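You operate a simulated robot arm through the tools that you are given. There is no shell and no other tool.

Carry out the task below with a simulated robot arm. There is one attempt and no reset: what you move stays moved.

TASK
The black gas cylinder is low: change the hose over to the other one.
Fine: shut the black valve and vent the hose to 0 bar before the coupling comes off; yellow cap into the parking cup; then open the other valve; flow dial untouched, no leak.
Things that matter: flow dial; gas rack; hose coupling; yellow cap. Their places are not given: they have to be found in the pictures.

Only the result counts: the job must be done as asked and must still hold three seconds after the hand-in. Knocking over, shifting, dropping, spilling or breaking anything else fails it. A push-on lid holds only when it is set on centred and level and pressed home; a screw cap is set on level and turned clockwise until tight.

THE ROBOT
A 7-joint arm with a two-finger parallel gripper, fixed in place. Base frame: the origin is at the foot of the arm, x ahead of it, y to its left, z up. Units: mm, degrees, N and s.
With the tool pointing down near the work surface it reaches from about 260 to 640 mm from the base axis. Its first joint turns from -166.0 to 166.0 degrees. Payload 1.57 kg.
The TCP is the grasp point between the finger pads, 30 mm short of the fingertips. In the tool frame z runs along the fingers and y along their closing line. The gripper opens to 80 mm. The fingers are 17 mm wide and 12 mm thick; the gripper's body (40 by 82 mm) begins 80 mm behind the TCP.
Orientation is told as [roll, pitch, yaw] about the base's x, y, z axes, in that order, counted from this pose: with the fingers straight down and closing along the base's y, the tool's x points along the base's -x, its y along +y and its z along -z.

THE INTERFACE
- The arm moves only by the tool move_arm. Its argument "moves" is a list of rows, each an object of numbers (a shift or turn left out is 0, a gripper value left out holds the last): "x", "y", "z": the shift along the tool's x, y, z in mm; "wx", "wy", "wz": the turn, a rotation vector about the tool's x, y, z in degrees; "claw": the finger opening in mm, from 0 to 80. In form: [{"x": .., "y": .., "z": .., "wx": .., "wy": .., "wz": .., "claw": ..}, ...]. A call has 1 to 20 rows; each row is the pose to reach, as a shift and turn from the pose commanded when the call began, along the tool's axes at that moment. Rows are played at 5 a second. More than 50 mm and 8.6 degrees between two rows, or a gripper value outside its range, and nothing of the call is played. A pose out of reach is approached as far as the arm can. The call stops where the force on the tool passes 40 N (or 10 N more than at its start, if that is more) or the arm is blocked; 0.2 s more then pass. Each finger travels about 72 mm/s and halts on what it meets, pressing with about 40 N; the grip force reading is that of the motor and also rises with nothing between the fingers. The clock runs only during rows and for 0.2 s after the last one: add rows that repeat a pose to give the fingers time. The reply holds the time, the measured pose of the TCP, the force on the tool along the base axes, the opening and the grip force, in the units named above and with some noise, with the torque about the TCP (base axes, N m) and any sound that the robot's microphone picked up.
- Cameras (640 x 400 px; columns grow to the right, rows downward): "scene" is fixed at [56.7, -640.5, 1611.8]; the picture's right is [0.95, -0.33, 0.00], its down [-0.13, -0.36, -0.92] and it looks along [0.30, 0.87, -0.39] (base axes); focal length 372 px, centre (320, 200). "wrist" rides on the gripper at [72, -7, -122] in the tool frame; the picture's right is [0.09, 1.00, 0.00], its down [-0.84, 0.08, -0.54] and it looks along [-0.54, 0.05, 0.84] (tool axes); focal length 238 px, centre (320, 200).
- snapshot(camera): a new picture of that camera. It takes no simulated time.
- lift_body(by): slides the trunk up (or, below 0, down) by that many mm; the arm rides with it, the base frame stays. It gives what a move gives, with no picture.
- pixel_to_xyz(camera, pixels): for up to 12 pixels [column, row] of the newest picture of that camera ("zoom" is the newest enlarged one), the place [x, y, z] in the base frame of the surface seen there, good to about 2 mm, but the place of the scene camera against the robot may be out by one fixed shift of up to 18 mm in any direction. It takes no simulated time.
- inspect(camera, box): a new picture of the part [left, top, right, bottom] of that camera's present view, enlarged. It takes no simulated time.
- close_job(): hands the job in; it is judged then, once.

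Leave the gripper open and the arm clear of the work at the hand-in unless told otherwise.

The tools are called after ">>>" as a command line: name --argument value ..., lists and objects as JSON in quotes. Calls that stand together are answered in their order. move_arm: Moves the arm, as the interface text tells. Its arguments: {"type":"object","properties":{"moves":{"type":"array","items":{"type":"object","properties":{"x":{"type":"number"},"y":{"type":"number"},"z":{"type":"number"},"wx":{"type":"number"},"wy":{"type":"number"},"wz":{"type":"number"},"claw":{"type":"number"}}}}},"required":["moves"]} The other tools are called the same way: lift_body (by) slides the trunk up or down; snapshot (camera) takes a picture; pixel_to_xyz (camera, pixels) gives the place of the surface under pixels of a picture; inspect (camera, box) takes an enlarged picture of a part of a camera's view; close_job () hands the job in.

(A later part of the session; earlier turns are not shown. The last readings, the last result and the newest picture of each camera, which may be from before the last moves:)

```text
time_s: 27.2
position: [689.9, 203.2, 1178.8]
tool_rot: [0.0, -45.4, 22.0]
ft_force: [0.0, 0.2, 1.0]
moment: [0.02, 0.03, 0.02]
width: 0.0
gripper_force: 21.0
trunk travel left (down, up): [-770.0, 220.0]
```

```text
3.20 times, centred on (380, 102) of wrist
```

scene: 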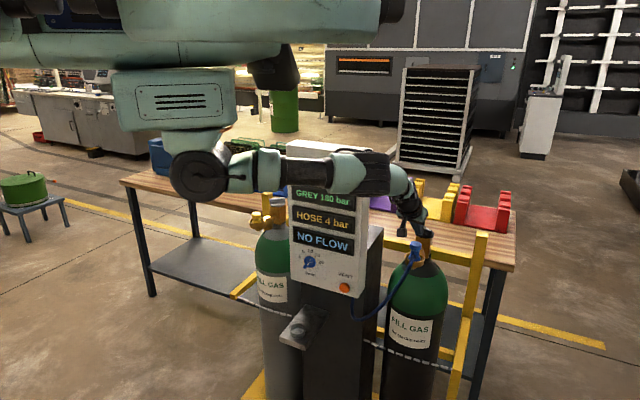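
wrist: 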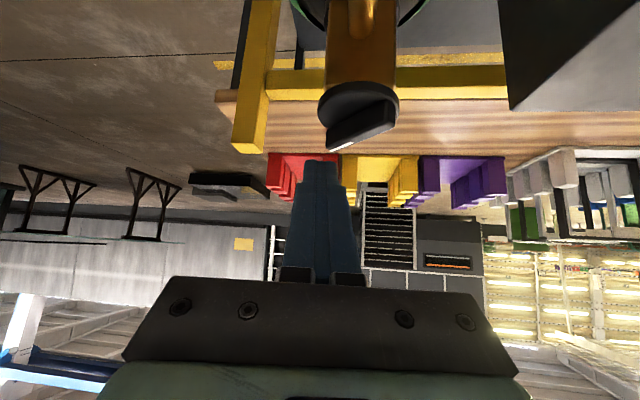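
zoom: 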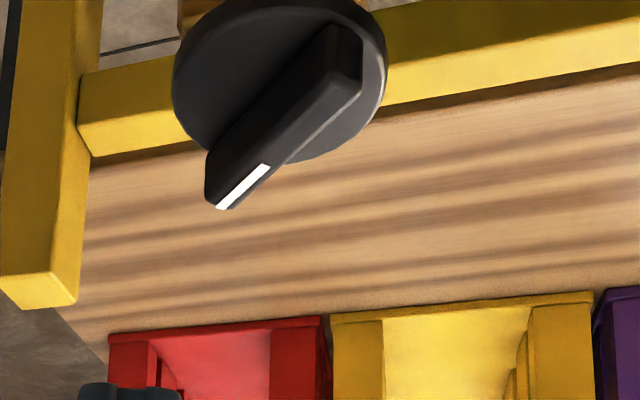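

The handle is seen clearly now, so I measure its angle.

>>> pixel_to_xyz --camera "zoom" --pixels '[[225, 200], [265, 165], [300, 110], [340, 50], [215, 180], [260, 120], [320, 50], [350, 90], [230, 60], [300, 30], [350, 120], [240, 195]]'

>>> snapshot --camera "scene"

```text
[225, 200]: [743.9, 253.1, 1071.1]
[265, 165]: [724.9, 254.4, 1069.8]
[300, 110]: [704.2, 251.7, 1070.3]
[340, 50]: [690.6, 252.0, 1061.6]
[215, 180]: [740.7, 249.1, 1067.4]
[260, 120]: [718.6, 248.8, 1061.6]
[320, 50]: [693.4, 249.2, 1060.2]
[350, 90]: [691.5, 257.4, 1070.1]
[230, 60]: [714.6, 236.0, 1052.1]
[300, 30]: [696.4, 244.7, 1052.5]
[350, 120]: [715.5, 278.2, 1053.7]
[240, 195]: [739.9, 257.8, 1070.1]
```

```text
taken
```

scene: 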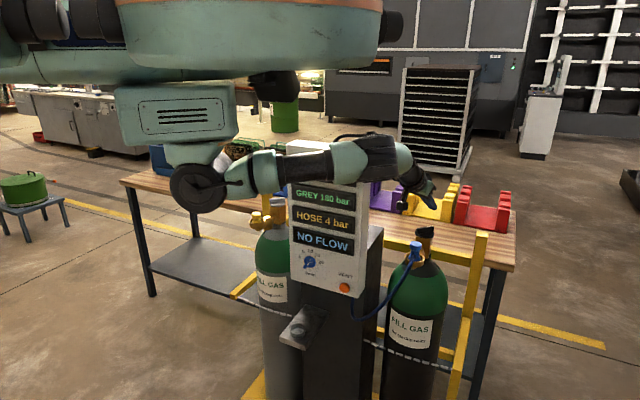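

The bar's -y face is now at y≈249 from x=693 to 740. So the handle lies exactly along x with its mark at +x, the same as the shut grey valve. Next is the vent: I retreat from the rack along its front direction while turning to yaw 45°, facing the panel squarely.

>>> move_arm --moves '[{"x": 29.1, "y": -17.6, "z": -29.5}, {"x": 58.2, "y": -35.1, "z": -59, "wx": -3.3, "wz": -3.2}, {"x": 87.3, "y": -52.7, "z": -88.5, "wx": -6.6, "wz": -6.4}, {"x": 116.4, "y": -70.3, "z": -118, "wx": -9.9, "wz": -9.7}, {"x": 145.5, "y": -87.8, "z": -147.6, "wx": -13.1, "wz": -12.9}, {"x": 174.6, "y": -105.4, "z": -177.1, "wx": -16.4, "wz": -16.1}, {"x": 174.6, "y": -105.4, "z": -177.1, "wx": -16.4, "wz": -16.1}]'

>>> snapshot --camera "scene"

>>> snapshot --camera "wrist"

```text
time_s: 29.0
position: [485.0, 35.2, 1156.7]
tool_rot: [9.5, -46.6, 38.2]
ft_force: [0.0, -0.9, -0.3]
moment: [0.04, 0.0, 0.03]
width: 0.0
gripper_force: 21.1
out of reach, approached as far as the arm can: row 6
trunk travel left (down, up): [-770.0, 220.0]
stopped in row 7: the arm was blocked; the commanded pose is now the measured one
```

```text
taken
```

scene: 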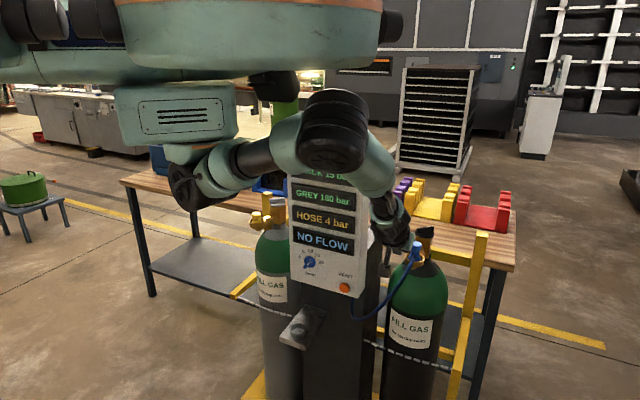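

```text
taken
```

wrist: 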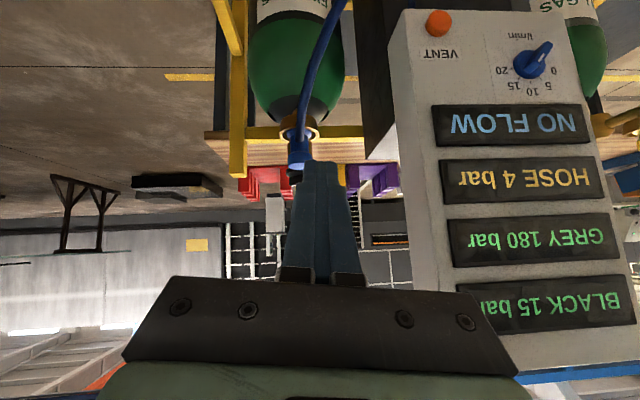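

The arm stopped at a joint limit with a small roll, and nothing was touched. The displays still read HOSE 4 bar. I slide left along the front of the rack toward the button and correct the roll so the tool faces the panel.

>>> move_arm --moves '[{"x": 1.5, "y": 39, "z": 4.8}, {"x": 3.1, "y": 78, "z": 9.7, "wx": 1.1, "wy": -0.8, "wz": -1.2}, {"x": 4.6, "y": 117, "z": 14.5, "wx": 2.2, "wy": -1.5, "wz": -2.4}, {"x": 6.2, "y": 156, "z": 19.4, "wx": 3.3, "wy": -2.2, "wz": -3.6}, {"x": 7.7, "y": 194.6, "z": 24.2, "wx": 4.4, "wy": -3.0, "wz": -4.8}, {"x": 7.7, "y": 194.6, "z": 24.2, "wx": 4.4, "wy": -3.0, "wz": -4.8}]'

>>> snapshot --camera "wrist"

>>> snapshot --camera "scene"

```text
time_s: 30.4
position: [373.8, 188.7, 1143.7]
tool_rot: [-0.5, -49.9, 45.6]
ft_force: [-0.7, 0.0, 0.8]
moment: [-0.01, -0.02, -0.01]
width: 0.0
gripper_force: 21.1
out of reach, approached as far as the arm can: row 4, 5, 6
trunk travel left (down, up): [-770.0, 220.0]
```

```text
taken
```

wrist: 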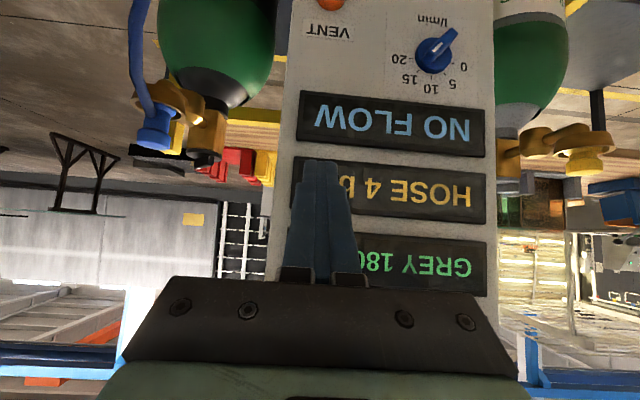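

```text
taken
```

scene: 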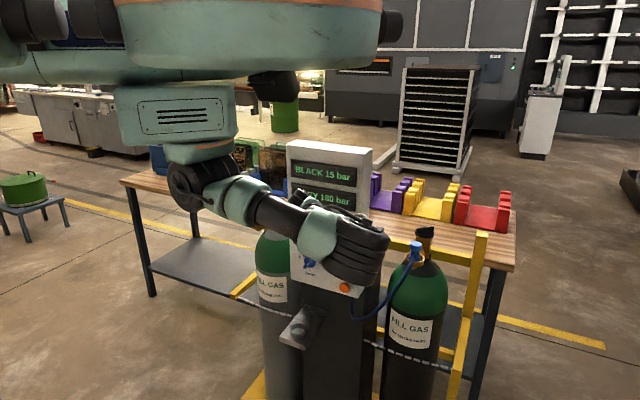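

The tool now faces the panel square-on. The arm is folded tight at this height, and going down with the arm unfolds it. I lower 150 mm straight down in front of the panel, with tip clearance to the panel about 75 mm.

>>> move_arm --moves '[{"x": 29, "z": 24}, {"x": 58, "z": 48}, {"x": 87, "z": 72}, {"x": 115, "z": 96.5}, {"x": 115, "z": 96.5}]'

>>> snapshot --camera "wrist"

>>> snapshot --camera "scene"

```text
time_s: 31.6
position: [376.3, 188.7, 996.0]
tool_rot: [-0.2, -50.0, 45.5]
ft_force: [0.6, -1.1, 0.5]
moment: [-0.01, 0.01, 0.01]
width: 0.1
gripper_force: 21.3
trunk travel left (down, up): [-770.0, 220.0]
```

```text
taken
```

wrist: 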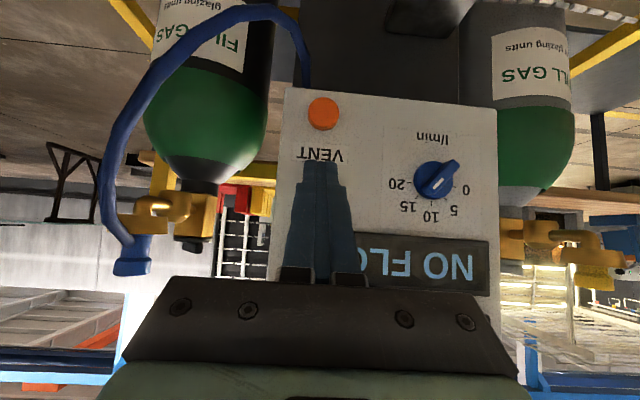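

```text
taken
```

scene: 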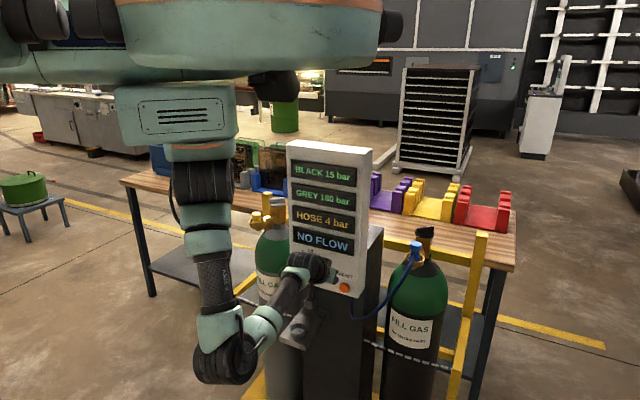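

The elbow swung down low. I check how close the forearm is to the parking bracket, and measure the button and panel.

>>> pixel_to_xyz --camera "scene" --pixels '[[225, 365], [255, 335], [275, 320], [290, 290], [310, 265], [298, 330], [270, 330], [215, 270]]'

>>> pixel_to_xyz --camera "wrist" --pixels '[[323, 113], [310, 113], [337, 113], [323, 100], [323, 127], [350, 110], [290, 110], [323, 140], [437, 182], [430, 160], [360, 200], [300, 95]]'

>>> inspect --camera "wrist" --box '[280, 80, 480, 205]'

```text
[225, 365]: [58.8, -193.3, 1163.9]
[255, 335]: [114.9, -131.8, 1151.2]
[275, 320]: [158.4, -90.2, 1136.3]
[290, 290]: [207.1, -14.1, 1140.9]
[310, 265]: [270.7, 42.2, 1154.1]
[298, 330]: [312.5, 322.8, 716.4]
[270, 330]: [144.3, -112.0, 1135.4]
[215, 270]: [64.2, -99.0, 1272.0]
```

```text
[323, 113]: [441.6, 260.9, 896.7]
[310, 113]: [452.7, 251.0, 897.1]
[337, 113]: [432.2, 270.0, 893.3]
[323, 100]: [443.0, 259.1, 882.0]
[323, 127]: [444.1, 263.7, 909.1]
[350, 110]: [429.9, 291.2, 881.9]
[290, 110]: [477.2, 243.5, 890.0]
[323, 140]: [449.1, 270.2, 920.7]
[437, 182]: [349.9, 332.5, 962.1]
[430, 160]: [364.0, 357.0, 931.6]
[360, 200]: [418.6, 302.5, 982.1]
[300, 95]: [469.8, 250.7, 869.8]
```

```text
3.20 times, centred on (380, 142) of wrist
```

zoom: 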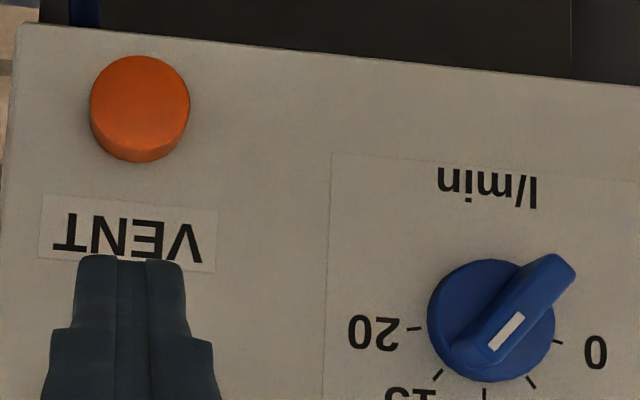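

The elbow is at (59,-193), well clear. The button face is at about (442.5,261,896), standing 12 mm off the panel, and the dial is 115 mm to its side. I move the tip to about 9 mm in front of the button.

>>> move_arm --moves '[{"x": 9.4, "y": 1.2, "z": 34}, {"x": 18.7, "y": 2.3, "z": 68}, {"x": 28.1, "y": 3.5, "z": 101.9}, {"x": 28.1, "y": 3.5, "z": 101.9}]'

>>> inspect --camera "wrist" --box '[220, 80, 420, 205]'

>>> snapshot --camera "scene"

```text
time_s: 32.6
position: [435.3, 234.5, 926.5]
tool_rot: [0.0, -50.1, 45.3]
ft_force: [-0.7, -1.1, 4.7]
moment: [0.11, -0.01, -0.05]
width: 0.0
gripper_force: 21.0
out of reach, approached as far as the arm can: row 1, 2, 3, 4
trunk travel left (down, up): [-770.0, 220.0]
```

```text
3.20 times, centred on (320, 142) of wrist
```

zoom: 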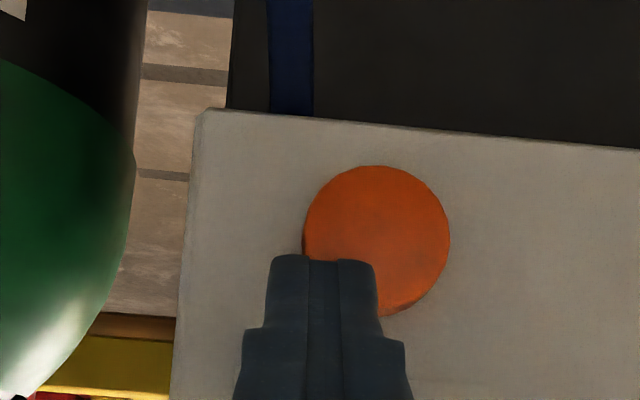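

```text
taken
```

scene: 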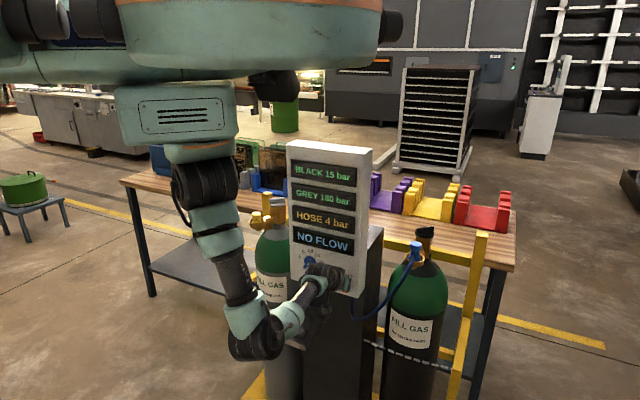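

The arm ran short in this folded pose, and the tip is only touching the button's side (4.7 N). I back off 70 mm from the panel, then raise the arm so the trunk can come down for a better posture.

>>> move_arm --moves '[{"x": 22, "z": -27}, {"x": 45, "z": -53.6}, {"x": 16, "z": -78}, {"x": -13, "z": -102}, {"x": -42, "z": -126}, {"x": -70, "z": -150}, {"x": -70, "z": -150}]'

>>> snapshot --camera "scene"

```text
time_s: 34.2
position: [385.1, 186.0, 1077.0]
tool_rot: [-0.4, -49.9, 45.5]
ft_force: [0.6, -0.7, -0.1]
moment: [-0.01, 0.01, 0.04]
width: 0.0
gripper_force: 21.4
out of reach, approached as far as the arm can: row 1, 2
trunk travel left (down, up): [-770.0, 220.0]
```

```text
taken
```

scene: 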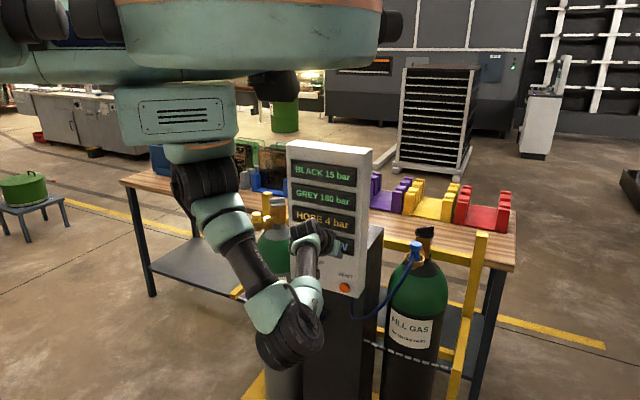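

I check where the hanging elbow is relative to the bracket before going on.

>>> pixel_to_xyz --camera "scene" --pixels '[[290, 345], [290, 365], [320, 320], [310, 290], [265, 300], [225, 230], [310, 235]]'

>>> move_arm --moves '[{"wy": 7.5}, {"wy": 15}, {"wy": 22}, {"wy": 22}]'

>>> snapshot --camera "scene"

```text
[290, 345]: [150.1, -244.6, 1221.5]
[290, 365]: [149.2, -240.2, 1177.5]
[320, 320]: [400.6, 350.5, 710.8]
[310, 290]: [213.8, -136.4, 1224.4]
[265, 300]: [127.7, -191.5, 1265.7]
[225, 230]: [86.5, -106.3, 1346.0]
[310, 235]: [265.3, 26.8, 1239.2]
```

```text
time_s: 35.2
position: [386.1, 185.3, 1075.7]
tool_rot: [-0.3, -27.9, 45.3]
ft_force: [-0.1, -0.4, -0.7]
moment: [-0.02, 0.01, 0.0]
width: 0.1
gripper_force: 21.5
trunk travel left (down, up): [-770.0, 220.0]
```

```text
taken
```

scene: 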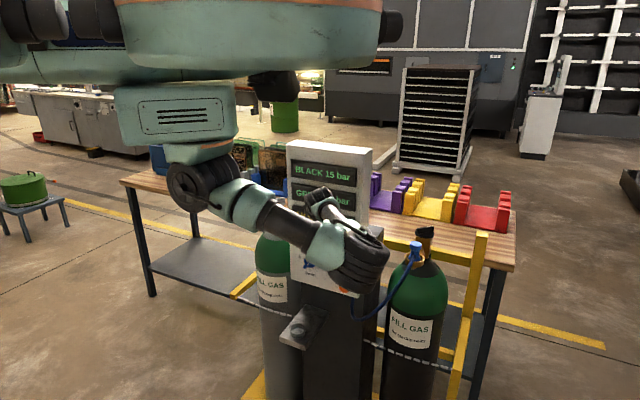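

The elbow is far off to the -y side, so no conflict. With tilt at 28° the posture is better. I go down to about 9 mm in front of the button.

>>> move_arm --moves '[{"x": 23.5, "y": 2, "z": 44}, {"x": 46.9, "y": 5, "z": 88.3}, {"x": 32.6, "y": 9, "z": 127.6}, {"x": 18.1, "y": 13.4, "z": 167}, {"x": 18.1, "y": 13.4, "z": 167}]'

>>> snapshot --camera "wrist"

>>> inspect --camera "scene" --box '[260, 140, 420, 300]'

```text
refused: row 2 steps farther than a row can; nothing moved
```

```text
taken
```

wrist: 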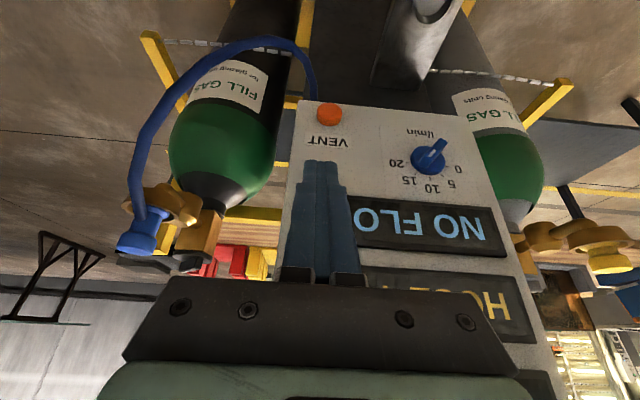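

```text
2.50 times, centred on (340, 220) of scene
```

zoom: 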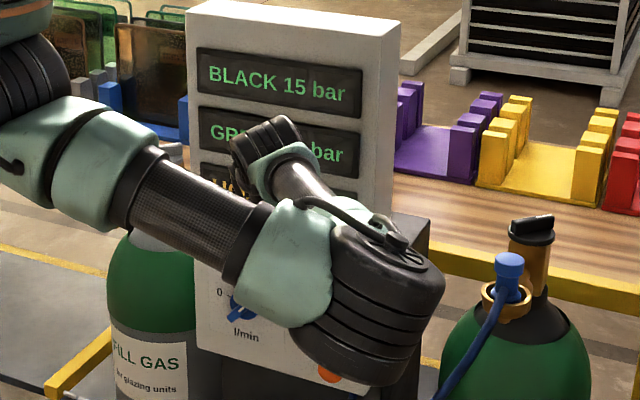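

The step was slightly too long, so I split it into smaller rows and repeat.

>>> move_arm --moves '[{"x": 15.6, "y": 2, "z": 29.4}, {"x": 31.3, "y": 4, "z": 58.9}, {"x": 46.9, "y": 6, "z": 88.3}, {"x": 37.3, "y": 8, "z": 114.5}, {"x": 27.7, "y": 10.5, "z": 140.8}, {"x": 18.1, "y": 13.4, "z": 167}, {"x": 18.1, "y": 13.4, "z": 167}]'

>>> snapshot --camera "wrist"

>>> inspect --camera "scene" --box '[260, 140, 420, 300]'

```text
time_s: 36.8
position: [421.0, 238.8, 918.8]
tool_rot: [-0.3, -28.0, 45.4]
ft_force: [0.1, 0.4, -0.4]
moment: [-0.03, -0.02, -0.01]
width: 0.0
gripper_force: 21.5
trunk travel left (down, up): [-770.0, 220.0]
```

```text
taken
```

wrist: 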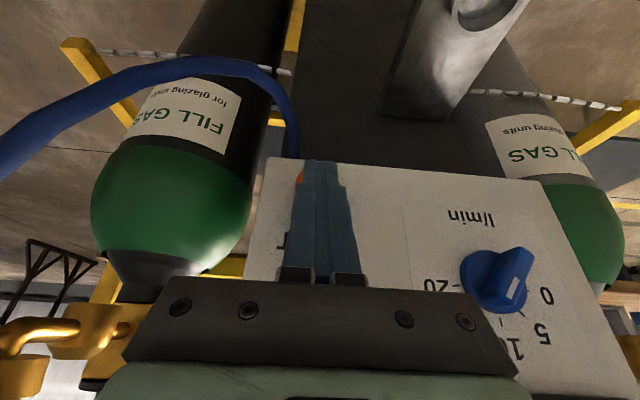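

```text
2.50 times, centred on (340, 220) of scene
```

zoom: 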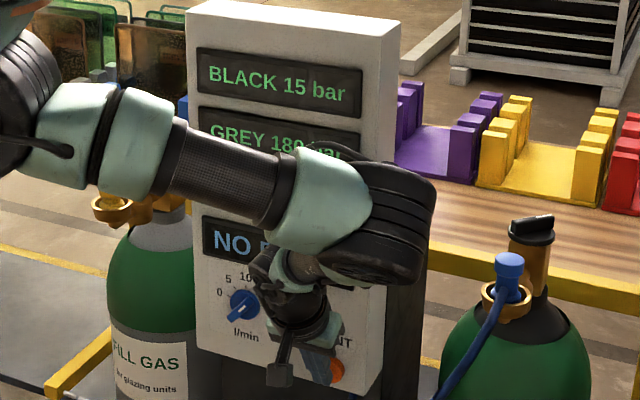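

The tip is in front of the button (orange edge visible at (300,177)). I press slowly forward in small steps and hold.

>>> move_arm --moves '[{"x": -5.3, "y": -2, "z": 2.8}, {"x": -8, "y": -2, "z": 4.2}, {"x": -10.6, "y": -2, "z": 5.6}, {"x": -12.4, "y": -2, "z": 6.6}, {"x": -14.1, "y": -2, "z": 7.5}, {"x": -14.1, "y": -2, "z": 7.5}, {"x": -14.1, "y": -2, "z": 7.5}]'

>>> snapshot --camera "wrist"

>>> inspect --camera "scene" --box '[260, 140, 420, 300]'

```text
time_s: 38.4
position: [434.0, 247.8, 918.5]
tool_rot: [-0.3, -27.9, 45.5]
ft_force: [-8.3, -7.6, 1.5]
moment: [-0.19, 0.15, 0.02]
width: 0.0
gripper_force: 21.4
trunk travel left (down, up): [-770.0, 220.0]
heard: click
```

```text
taken
```

wrist: 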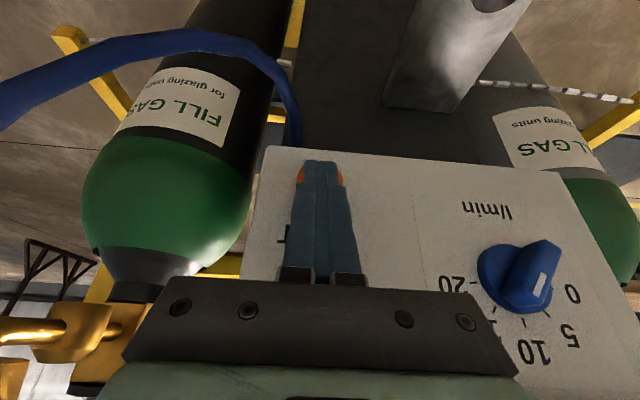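

```text
2.50 times, centred on (340, 220) of scene
```

zoom: 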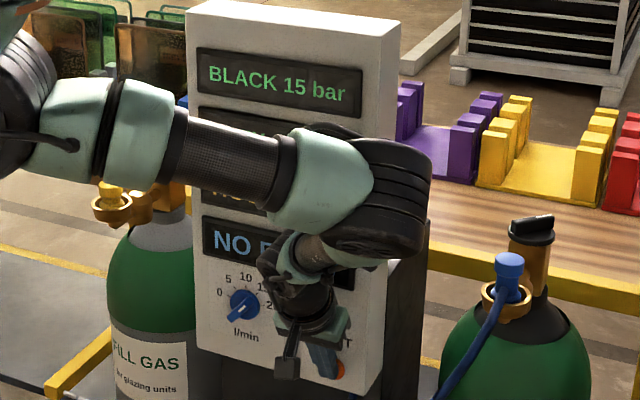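

A click was heard and the button pushes back at about 11 N. The HOSE display is hidden by the arm, so I hold the button about 4 s more to let the hose empty.

>>> move_arm --moves '[{"x": -0.5}, {"x": -0.9, "z": 0.5}, {"x": -0.9, "z": 0.5}, {"x": -0.9, "z": 0.5}, {"x": -0.9, "z": 0.5}, {"x": -0.9, "z": 0.5}, {"x": -0.9, "z": 0.5}, {"x": -0.9, "z": 0.5}, {"x": -0.9, "z": 0.5}, {"x": -0.9, "z": 0.5}, {"x": -0.9, "z": 0.5}, {"x": -0.9, "z": 0.5}, {"x": -0.9, "z": 0.5}, {"x": -0.9, "z": 0.5}, {"x": -0.9, "z": 0.5}, {"x": -0.9, "z": 0.5}, {"x": -0.9, "z": 0.5}, {"x": -0.9, "z": 0.5}]'

>>> inspect --camera "scene" --box '[290, 180, 370, 260]'

```text
time_s: 42.2
position: [435.2, 249.2, 918.6]
tool_rot: [-0.3, -27.9, 45.4]
ft_force: [-12.8, -8.6, -2.6]
moment: [-0.22, 0.37, 0.12]
width: 0.2
gripper_force: 21.0
trunk travel left (down, up): [-770.0, 220.0]
```

```text
5.00 times, centred on (330, 220) of scene
```

zoom: 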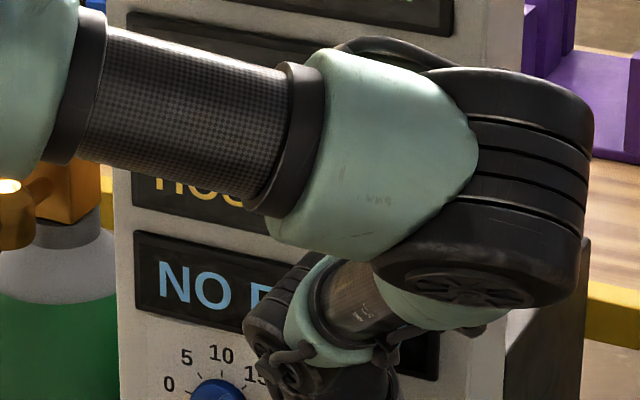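

I release the button, backing straight off 80 mm, then look at the displays.

>>> move_arm --moves '[{"x": 26, "z": -14}, {"x": 53, "z": -28}, {"x": 71, "z": -37.5}, {"x": 71, "z": -37.5}]'

>>> snapshot --camera "scene"

>>> snapshot --camera "wrist"

```text
time_s: 43.2
position: [379.4, 191.2, 919.3]
tool_rot: [-0.3, -27.9, 45.5]
ft_force: [0.5, -0.3, 0.5]
moment: [0.03, -0.04, -0.01]
width: 0.2
gripper_force: 21.5
trunk travel left (down, up): [-770.0, 220.0]
```

```text
taken
```

scene: 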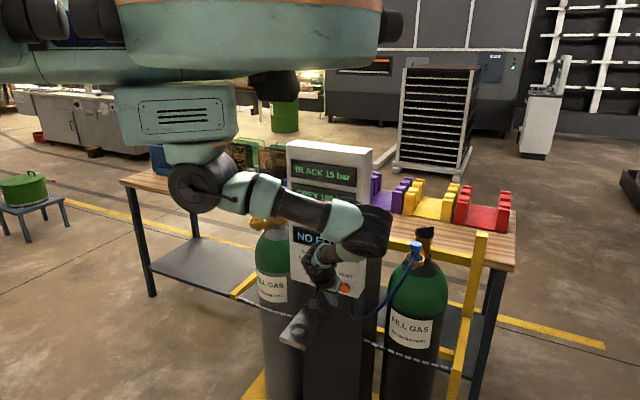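

```text
taken
```

wrist: 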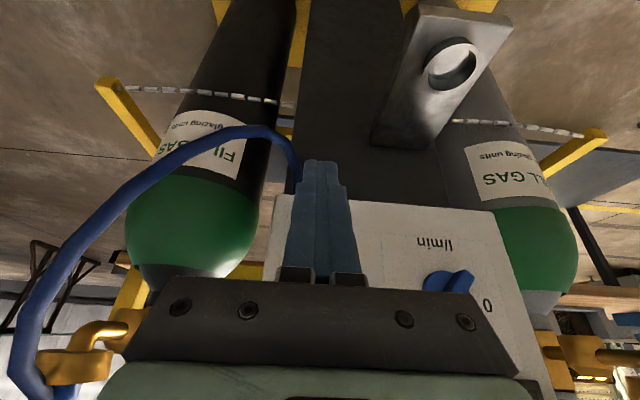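

The HOSE display is still hidden behind the arm. I move up and left in front of the panel toward the grey cylinder, opening the fingers and turning to yaw 67°, and read the displays afterwards.

>>> move_arm --moves '[{"x": -13.6, "y": 34.4, "z": -21.8, "claw": 60}, {"x": -27.3, "y": 68.8, "z": -43.6, "wx": -1.2, "wz": -2.2}, {"x": -40.9, "y": 103.2, "z": -65.5, "wx": -2.5, "wz": -4.6}, {"x": -54.5, "y": 137.6, "z": -87.3, "wx": -3.8, "wz": -7.2}, {"x": -68.2, "y": 172, "z": -109.1, "wx": -5.1, "wz": -9.6}, {"x": -81.8, "y": 206.4, "z": -130.9, "wx": -6.4, "wz": -12}, {"x": -95.4, "y": 240.8, "z": -152.8, "wx": -7.7, "wz": -14.5}, {"x": -109.1, "y": 275.2, "z": -174.6, "wx": -9, "wz": -17}, {"x": -122.7, "y": 309.6, "z": -196.4, "wx": -10.3, "wz": -19.4}, {"x": -122.7, "y": 309.6, "z": -196.4, "wx": -10.3, "wz": -19.4}]'

>>> snapshot --camera "scene"

>>> snapshot --camera "wrist"

```text
time_s: 45.4
position: [171.8, 424.2, 1149.1]
tool_rot: [-0.1, -27.7, 67.2]
ft_force: [-0.5, 0.4, -0.2]
moment: [-0.03, 0.01, 0.01]
width: 60.2
gripper_force: 0.1
trunk travel left (down, up): [-770.0, 220.0]
```

```text
taken
```

scene: 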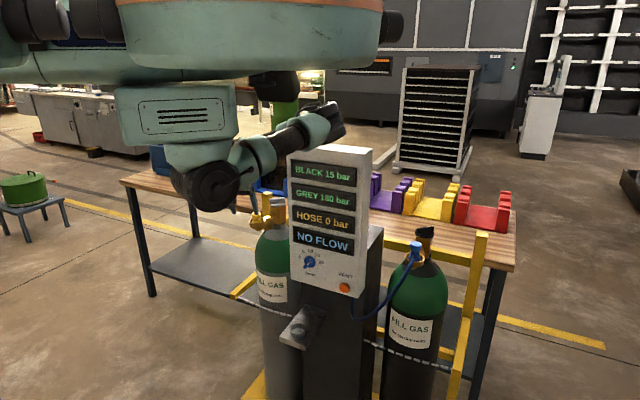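

```text
taken
```

wrist: 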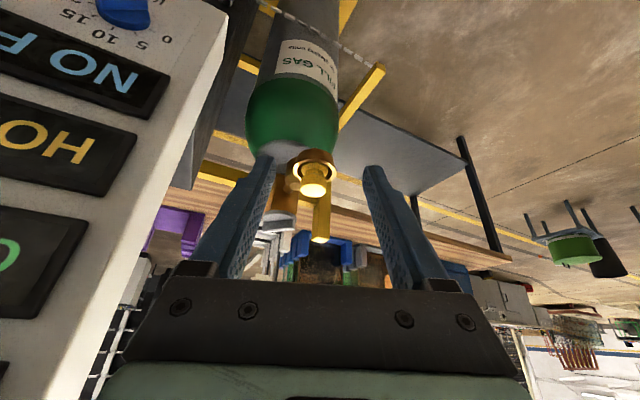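

HOSE now reads 0 bar and holds, so the black valve is shut and the hose is vented. The cap is at (314,182) in the wrist view. I measure it and check how close the forearm is to the panel.

>>> inspect --camera "wrist" --box '[264, 130, 364, 255]'

>>> pixel_to_xyz --camera "wrist" --pixels '[[314, 190], [308, 190], [320, 190], [314, 182], [305, 182], [323, 182], [314, 195], [293, 172], [335, 165], [314, 153], [300, 160], [326, 178]]'

>>> pixel_to_xyz --camera "scene" --pixels '[[330, 125], [300, 140], [290, 150], [260, 170], [335, 110], [210, 200], [245, 180]]'

```text
3.20 times, centred on (314, 192) of wrist
```

zoom: 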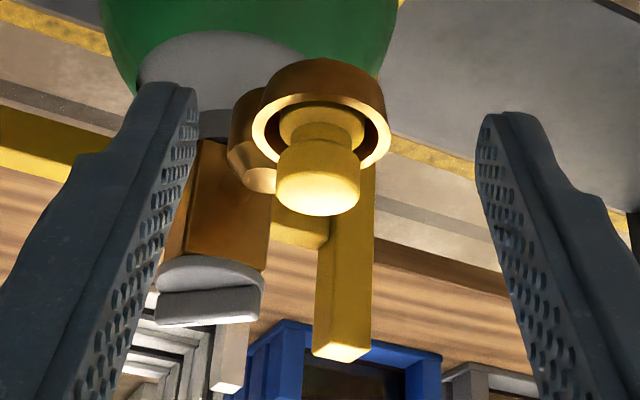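

```text
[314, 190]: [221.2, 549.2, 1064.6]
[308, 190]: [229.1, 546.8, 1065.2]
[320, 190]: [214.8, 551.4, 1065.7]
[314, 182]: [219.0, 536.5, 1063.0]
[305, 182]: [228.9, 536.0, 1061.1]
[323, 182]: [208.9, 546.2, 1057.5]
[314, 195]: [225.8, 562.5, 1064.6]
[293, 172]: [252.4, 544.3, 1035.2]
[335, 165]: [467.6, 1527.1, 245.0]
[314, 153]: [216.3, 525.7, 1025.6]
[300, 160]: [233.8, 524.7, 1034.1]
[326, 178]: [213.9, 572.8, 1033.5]
```

```text
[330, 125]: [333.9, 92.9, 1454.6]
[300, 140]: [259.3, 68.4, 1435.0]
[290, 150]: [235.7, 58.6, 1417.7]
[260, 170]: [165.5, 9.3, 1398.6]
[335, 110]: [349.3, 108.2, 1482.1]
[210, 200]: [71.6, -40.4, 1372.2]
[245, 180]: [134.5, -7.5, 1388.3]
```

The elbow is above and in front of the panel, clear. The cap head is centred at about (222,549), diameter about 30 mm, z 1048–1065, with the ring top at about 1035. I move above it with the fingers straddling.

>>> move_arm --moves '[{"x": -25, "y": 0.5, "z": 20}, {"x": -50.1, "y": 1.1, "z": 40}, {"x": -75.2, "y": 1.6, "z": 60}, {"x": -100.2, "y": 2.2, "z": 79.9}, {"x": -100.2, "y": 2.2, "z": 79.9}]'

>>> snapshot --camera "wrist"

>>> snapshot --camera "scene"

```text
time_s: 46.6
position: [217.1, 541.2, 1122.1]
tool_rot: [-0.3, -27.9, 67.3]
ft_force: [-0.1, -0.3, -0.3]
moment: [0.02, -0.03, 0.05]
width: 60.4
gripper_force: 0.1
trunk travel left (down, up): [-770.0, 220.0]
```

```text
taken
```

wrist: 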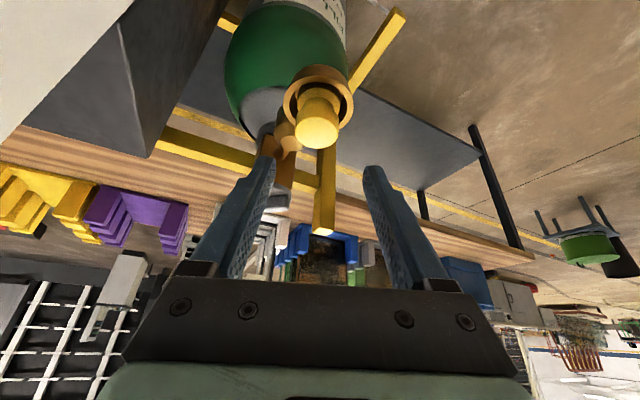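

```text
taken
```

scene: 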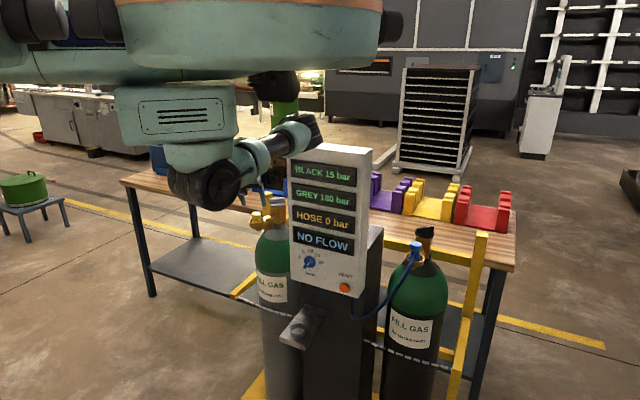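

The cap is now close at (317,130). I refine its centre before descending.

>>> inspect --camera "wrist" --box '[270, 50, 370, 160]'

>>> pixel_to_xyz --camera "wrist" --pixels '[[317, 132], [300, 132], [333, 132], [317, 120], [317, 144], [297, 128], [337, 128], [317, 112], [317, 105], [317, 100], [290, 95], [345, 95]]'

```text
3.64 times, centred on (320, 105) of wrist
```

zoom: 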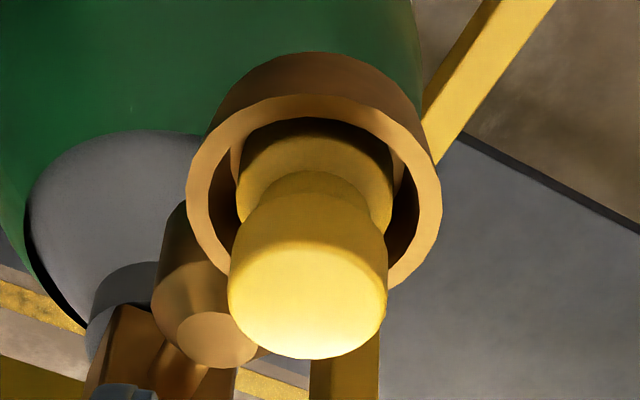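

```text
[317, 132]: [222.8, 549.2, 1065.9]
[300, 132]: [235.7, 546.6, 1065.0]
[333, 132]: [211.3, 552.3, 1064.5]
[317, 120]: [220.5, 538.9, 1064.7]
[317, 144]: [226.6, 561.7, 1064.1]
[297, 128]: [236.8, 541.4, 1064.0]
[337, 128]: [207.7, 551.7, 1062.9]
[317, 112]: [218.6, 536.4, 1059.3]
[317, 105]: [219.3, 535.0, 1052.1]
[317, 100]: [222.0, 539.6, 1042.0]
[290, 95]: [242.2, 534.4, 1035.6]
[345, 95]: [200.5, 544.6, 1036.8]
```

The head is centred at (223,549) with a 15 mm radius. I descend 49 mm so the pads flank the head, then close.

>>> move_arm --moves '[{"x": 11.2, "y": -2.2, "z": 21.7}, {"x": 22.5, "y": -2.2, "z": 43.5}, {"x": 22.5, "y": -2.2, "z": 43.5}]'

>>> inspect --camera "wrist" --box '[220, 20, 420, 180]'

```text
time_s: 47.4
position: [219.4, 541.5, 1073.8]
tool_rot: [-0.2, -27.9, 67.3]
ft_force: [0.3, 0.0, 0.5]
moment: [-0.01, 0.0, 0.04]
width: 59.8
gripper_force: 0.0
trunk travel left (down, up): [-770.0, 220.0]
```

```text
2.50 times, centred on (320, 100) of wrist
```

zoom: 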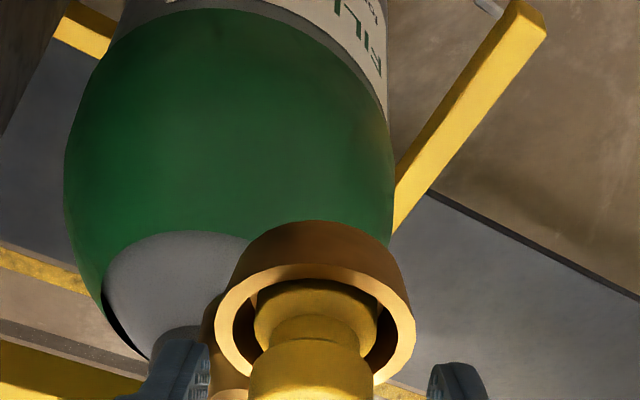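

The cap is centred between the fingers. I close on it.

>>> move_arm --moves '[{"claw": 20}, {"claw": 20}, {"claw": 20}, {"claw": 20}, {"claw": 20}]'

>>> inspect --camera "wrist" --box '[220, 20, 420, 180]'

```text
time_s: 48.6
position: [219.4, 538.7, 1074.6]
tool_rot: [-0.3, -27.8, 67.3]
ft_force: [0.7, -0.2, 0.4]
moment: [-0.01, -0.02, 0.02]
width: 32.7
gripper_force: 40.4
trunk travel left (down, up): [-770.0, 220.0]
```

```text
2.50 times, centred on (320, 100) of wrist
```

zoom: 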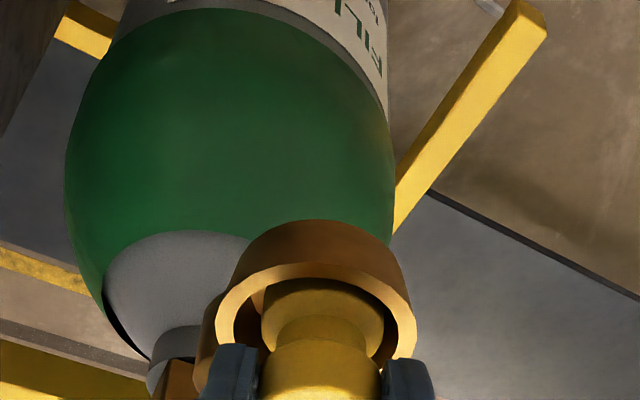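

The cap is gripped (32.7 mm, 40 N). I pull straight up gently in small steps to see whether it is a push-on.

>>> move_arm --moves '[{"x": -1, "z": -1.8}, {"x": -2, "z": -3.5}, {"x": -3.7, "z": -7.1}, {"x": -5.6, "z": -10.6}, {"x": -9.3, "z": -17.7}, {"x": -9.3, "z": -17.7}]'

>>> inspect --camera "wrist" --box '[220, 20, 420, 180]'

```text
time_s: 50.0
position: [220.0, 540.9, 1094.4]
tool_rot: [-0.4, -27.9, 67.3]
ft_force: [0.8, -0.6, -1.5]
moment: [0.02, 0.03, -0.02]
width: 32.7
gripper_force: 40.3
trunk travel left (down, up): [-770.0, 220.0]
```

```text
2.50 times, centred on (320, 100) of wrist
```

zoom: 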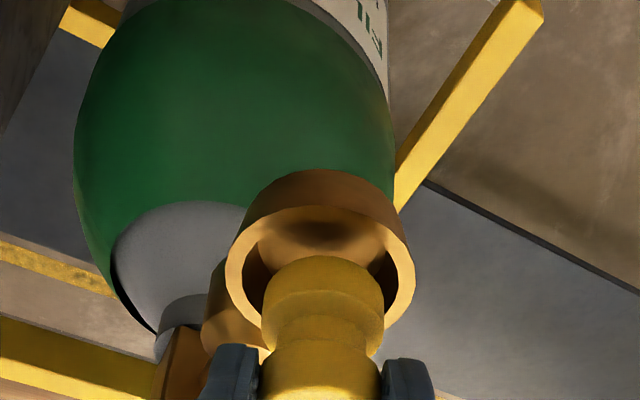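

The cap came off freely. I lift it clear and carry it back and around in front of the panel, turning to yaw 45°.

>>> move_arm --moves '[{"x": -16.3, "z": -31}, {"x": -32.7, "z": -61.9}, {"x": -3, "y": -21.8, "z": -77.6}, {"x": 26.7, "y": -43.6, "z": -93.3}, {"x": 56.4, "y": -65.4, "z": -109, "wx": 2.1, "wz": 3.9}, {"x": 86.1, "y": -87.3, "z": -124.7, "wx": 4.2, "wz": 7.9}, {"x": 115.9, "y": -109.1, "z": -140.4, "wx": 6.2, "wz": 11.8}, {"x": 145.6, "y": -130.9, "z": -156.1, "wx": 8.3, "wz": 15.8}, {"x": 175.3, "y": -152.7, "z": -171.8, "wx": 10.4, "wz": 19.7}, {"x": 175.3, "y": -152.7, "z": -171.8, "wx": 10.4, "wz": 19.7}]'

>>> snapshot --camera "scene"

>>> snapshot --camera "wrist"

```text
time_s: 52.2
position: [270.1, 264.6, 1165.2]
tool_rot: [-0.3, -27.9, 45.0]
ft_force: [-0.5, -0.3, -0.3]
moment: [0.02, 0.0, -0.01]
width: 32.6
gripper_force: 40.3
trunk travel left (down, up): [-770.0, 220.0]
```

```text
taken
```

scene: 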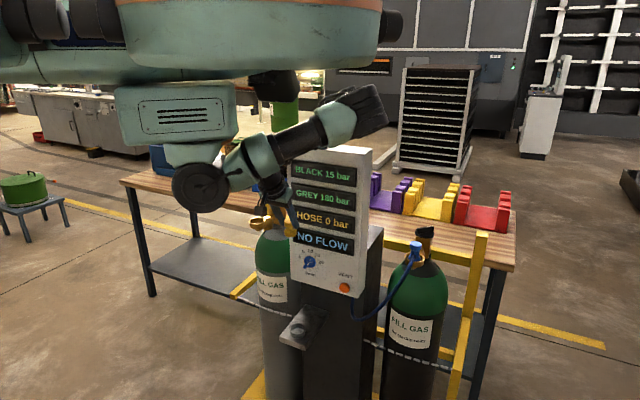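

```text
taken
```

wrist: 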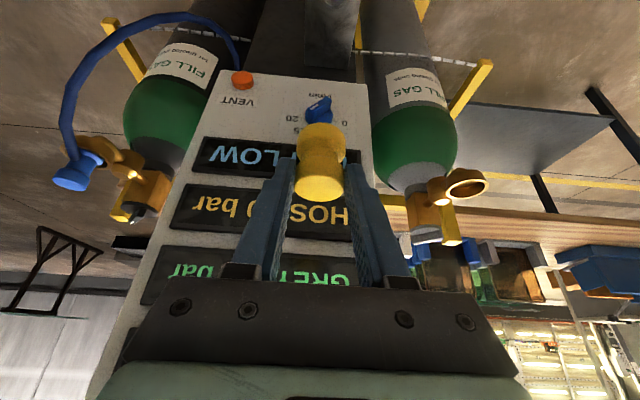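

The cap is in hand, tilted with the tool but level in itself. The elbow is now up near the panel top, so I check its position before lowering anything.

>>> pixel_to_xyz --camera "scene" --pixels '[[360, 125], [375, 110], [340, 130], [320, 140], [300, 150], [280, 165], [250, 175], [285, 210]]'

```text
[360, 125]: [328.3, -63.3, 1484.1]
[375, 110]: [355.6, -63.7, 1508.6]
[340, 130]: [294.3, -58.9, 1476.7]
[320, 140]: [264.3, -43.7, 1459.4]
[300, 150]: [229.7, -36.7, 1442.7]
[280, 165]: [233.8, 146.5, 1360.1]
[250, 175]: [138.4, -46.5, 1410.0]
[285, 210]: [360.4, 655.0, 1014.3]
```

The elbow is at about (330,-20,1480), well in front of the rack plane. I lower the trunk 200 mm.

>>> lift_body --by -200

>>> snapshot --camera "scene"

>>> snapshot --camera "wrist"

```text
time_s: 54.4
position: [269.0, 264.7, 965.7]
tool_rot: [-0.1, -28.0, 45.0]
ft_force: [0.2, -0.5, -0.7]
moment: [-0.02, 0.05, -0.01]
width: 32.6
gripper_force: 39.6
trunk travel left (down, up): [-570.0, 420.0]
```

```text
taken
```

scene: 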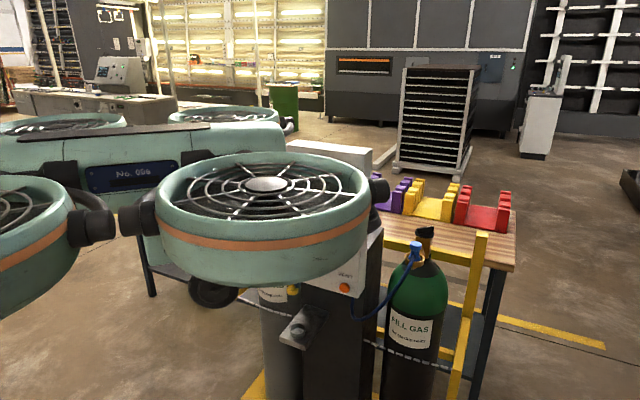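

```text
taken
```

wrist: 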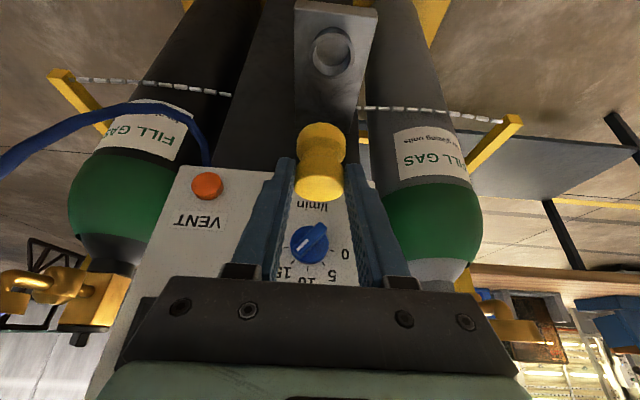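

Lowering the trunk brought one of the robot's rotor shrouds into the scene view. I check its distance to the rack before anything else, and measure the parking cup in the wrist view at (332,50).

>>> pixel_to_xyz --camera "scene" --pixels '[[365, 190], [380, 190], [350, 250], [265, 280], [200, 260], [250, 160], [330, 170], [350, 172]]'

>>> pixel_to_xyz --camera "wrist" --pixels '[[332, 30], [332, 72], [313, 50], [351, 50], [332, 50], [332, 34], [332, 68], [300, 50], [370, 50], [332, 85], [300, 90], [320, 160]]'

>>> inspect --camera "wrist" --box '[280, 0, 390, 110]'

```text
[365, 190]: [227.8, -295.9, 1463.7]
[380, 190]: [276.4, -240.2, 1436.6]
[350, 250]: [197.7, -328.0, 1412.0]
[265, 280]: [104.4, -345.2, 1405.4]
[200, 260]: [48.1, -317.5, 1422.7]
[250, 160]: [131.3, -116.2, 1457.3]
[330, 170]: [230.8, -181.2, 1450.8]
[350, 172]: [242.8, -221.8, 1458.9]
```

```text
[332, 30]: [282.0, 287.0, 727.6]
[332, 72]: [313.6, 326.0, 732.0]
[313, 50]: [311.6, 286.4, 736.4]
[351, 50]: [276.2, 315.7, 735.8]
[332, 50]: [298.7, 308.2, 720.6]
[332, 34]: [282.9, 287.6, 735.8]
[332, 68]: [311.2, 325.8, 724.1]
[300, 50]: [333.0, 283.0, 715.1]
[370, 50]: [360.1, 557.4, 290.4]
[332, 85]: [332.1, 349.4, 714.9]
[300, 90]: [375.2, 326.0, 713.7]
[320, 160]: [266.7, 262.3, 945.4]
```

```text
3.64 times, centred on (335, 55) of wrist
```

zoom: 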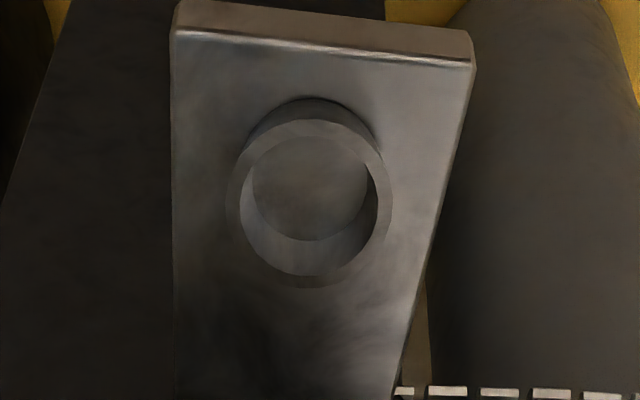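

The rotor shroud is about 500 mm away from the rack, so no conflict. I measure the cup rim more exactly in the zoom.

>>> pixel_to_xyz --camera "zoom" --pixels '[[234, 205], [385, 205], [310, 128], [310, 281], [255, 150], [365, 150], [255, 262], [365, 262], [310, 190], [310, 245], [270, 200], [350, 200]]'

>>> inspect --camera "wrist" --box '[250, 100, 390, 260]'

>>> pixel_to_xyz --camera "zoom" --pixels '[[310, 80], [310, 150], [310, 200], [310, 250], [230, 130], [395, 130], [230, 220], [390, 220], [240, 270], [380, 270], [310, 280], [310, 60]]'

```text
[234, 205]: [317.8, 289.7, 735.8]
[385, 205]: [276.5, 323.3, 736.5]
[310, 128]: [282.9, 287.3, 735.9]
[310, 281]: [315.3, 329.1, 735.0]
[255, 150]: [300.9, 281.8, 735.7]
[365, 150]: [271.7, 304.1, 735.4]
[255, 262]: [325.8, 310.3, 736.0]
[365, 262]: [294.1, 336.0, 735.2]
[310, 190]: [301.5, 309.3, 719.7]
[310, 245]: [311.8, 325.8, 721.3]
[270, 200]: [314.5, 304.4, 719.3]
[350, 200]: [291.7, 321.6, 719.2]
```

```text
2.50 times, centred on (320, 180) of wrist
```

zoom: 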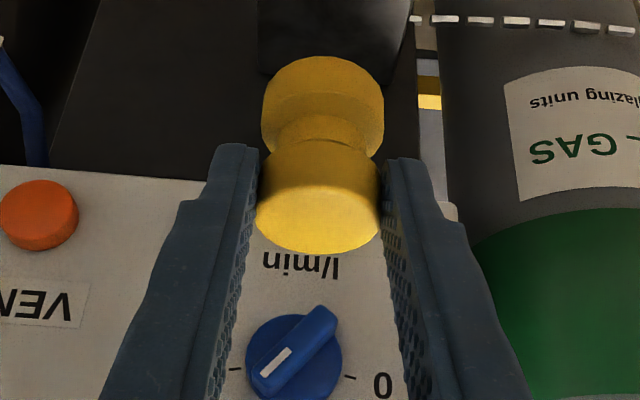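

```text
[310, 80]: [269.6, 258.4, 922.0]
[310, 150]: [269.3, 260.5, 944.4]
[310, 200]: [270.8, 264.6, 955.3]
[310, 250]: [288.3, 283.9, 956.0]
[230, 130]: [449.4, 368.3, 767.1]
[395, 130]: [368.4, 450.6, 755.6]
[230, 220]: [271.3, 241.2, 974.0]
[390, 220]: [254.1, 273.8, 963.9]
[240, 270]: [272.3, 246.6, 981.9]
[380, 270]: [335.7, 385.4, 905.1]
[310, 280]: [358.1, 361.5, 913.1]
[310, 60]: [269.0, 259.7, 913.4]
```

The cup rim centre is at (298.2,307.7), inner radius about 24 mm, rim z 736, floor z 720. The cap's bottom is 54 mm below the TCP and its axis is about 11 mm ahead of it. I lower to just above the cup.

>>> move_arm --moves '[{"x": 8, "y": 2, "z": 33}, {"x": 16.6, "y": 4, "z": 66}, {"x": 25.2, "y": 6, "z": 99}, {"x": 33.8, "y": 8, "z": 132}, {"x": 42.4, "y": 9.8, "z": 165.1}, {"x": 42.4, "y": 9.8, "z": 165.1}]'

>>> snapshot --camera "wrist"

>>> snapshot --camera "scene"

```text
time_s: 55.8
position: [289.7, 299.0, 799.2]
tool_rot: [-0.2, -27.9, 45.1]
ft_force: [0.6, 0.4, -1.0]
moment: [-0.02, 0.02, 0.01]
width: 32.6
gripper_force: 40.3
trunk travel left (down, up): [-570.0, 420.0]
```

```text
taken
```

wrist: 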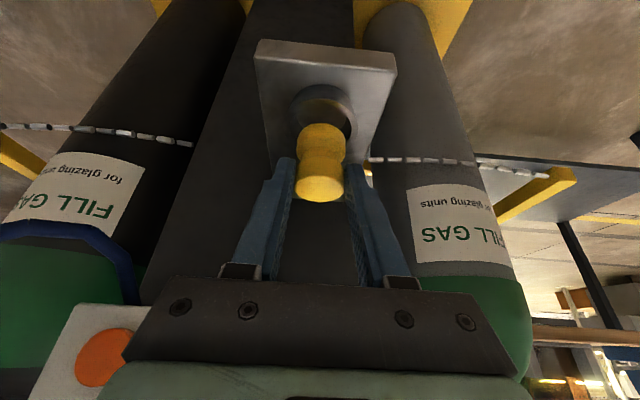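

```text
taken
```

scene: 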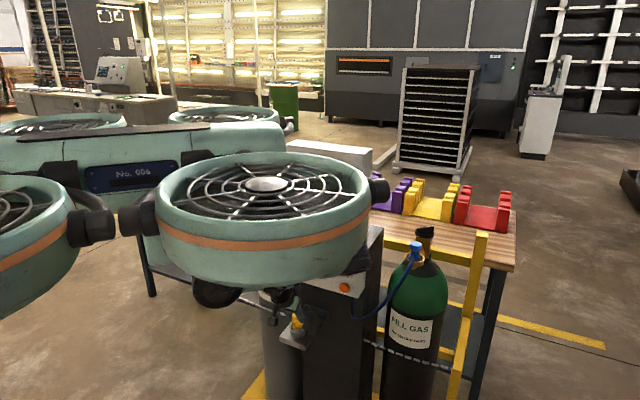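

The cap is just above the cup. I look closer in both views to check the alignment.

>>> inspect --camera "wrist" --box '[260, 60, 390, 220]'

>>> inspect --camera "scene" --box '[258, 290, 338, 350]'

>>> pixel_to_xyz --camera "wrist" --pixels '[[322, 128], [322, 140], [322, 165], [302, 140], [341, 140], [296, 112], [352, 112], [320, 88], [322, 180], [320, 200]]'

```text
2.50 times, centred on (325, 140) of wrist
```

zoom: 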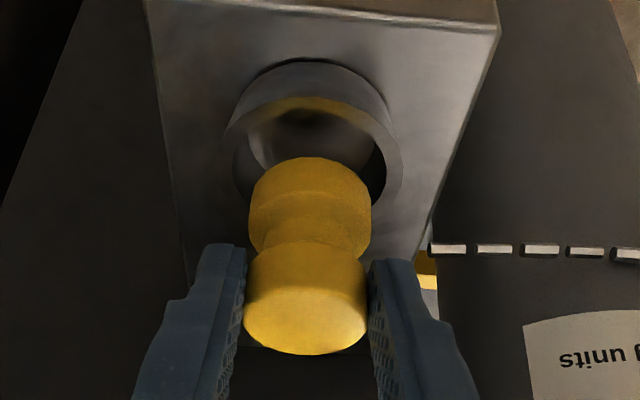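

```text
6.67 times, centred on (298, 320) of scene
```

zoom: 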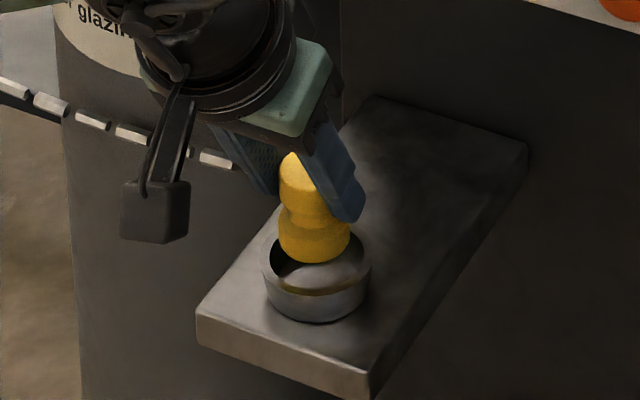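

```text
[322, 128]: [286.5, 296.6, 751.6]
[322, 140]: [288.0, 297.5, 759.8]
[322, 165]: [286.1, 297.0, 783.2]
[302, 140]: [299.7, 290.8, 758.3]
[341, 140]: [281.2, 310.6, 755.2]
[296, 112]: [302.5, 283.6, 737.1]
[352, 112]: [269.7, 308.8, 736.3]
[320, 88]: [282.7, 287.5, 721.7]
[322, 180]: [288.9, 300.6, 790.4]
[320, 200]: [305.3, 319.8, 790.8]
```

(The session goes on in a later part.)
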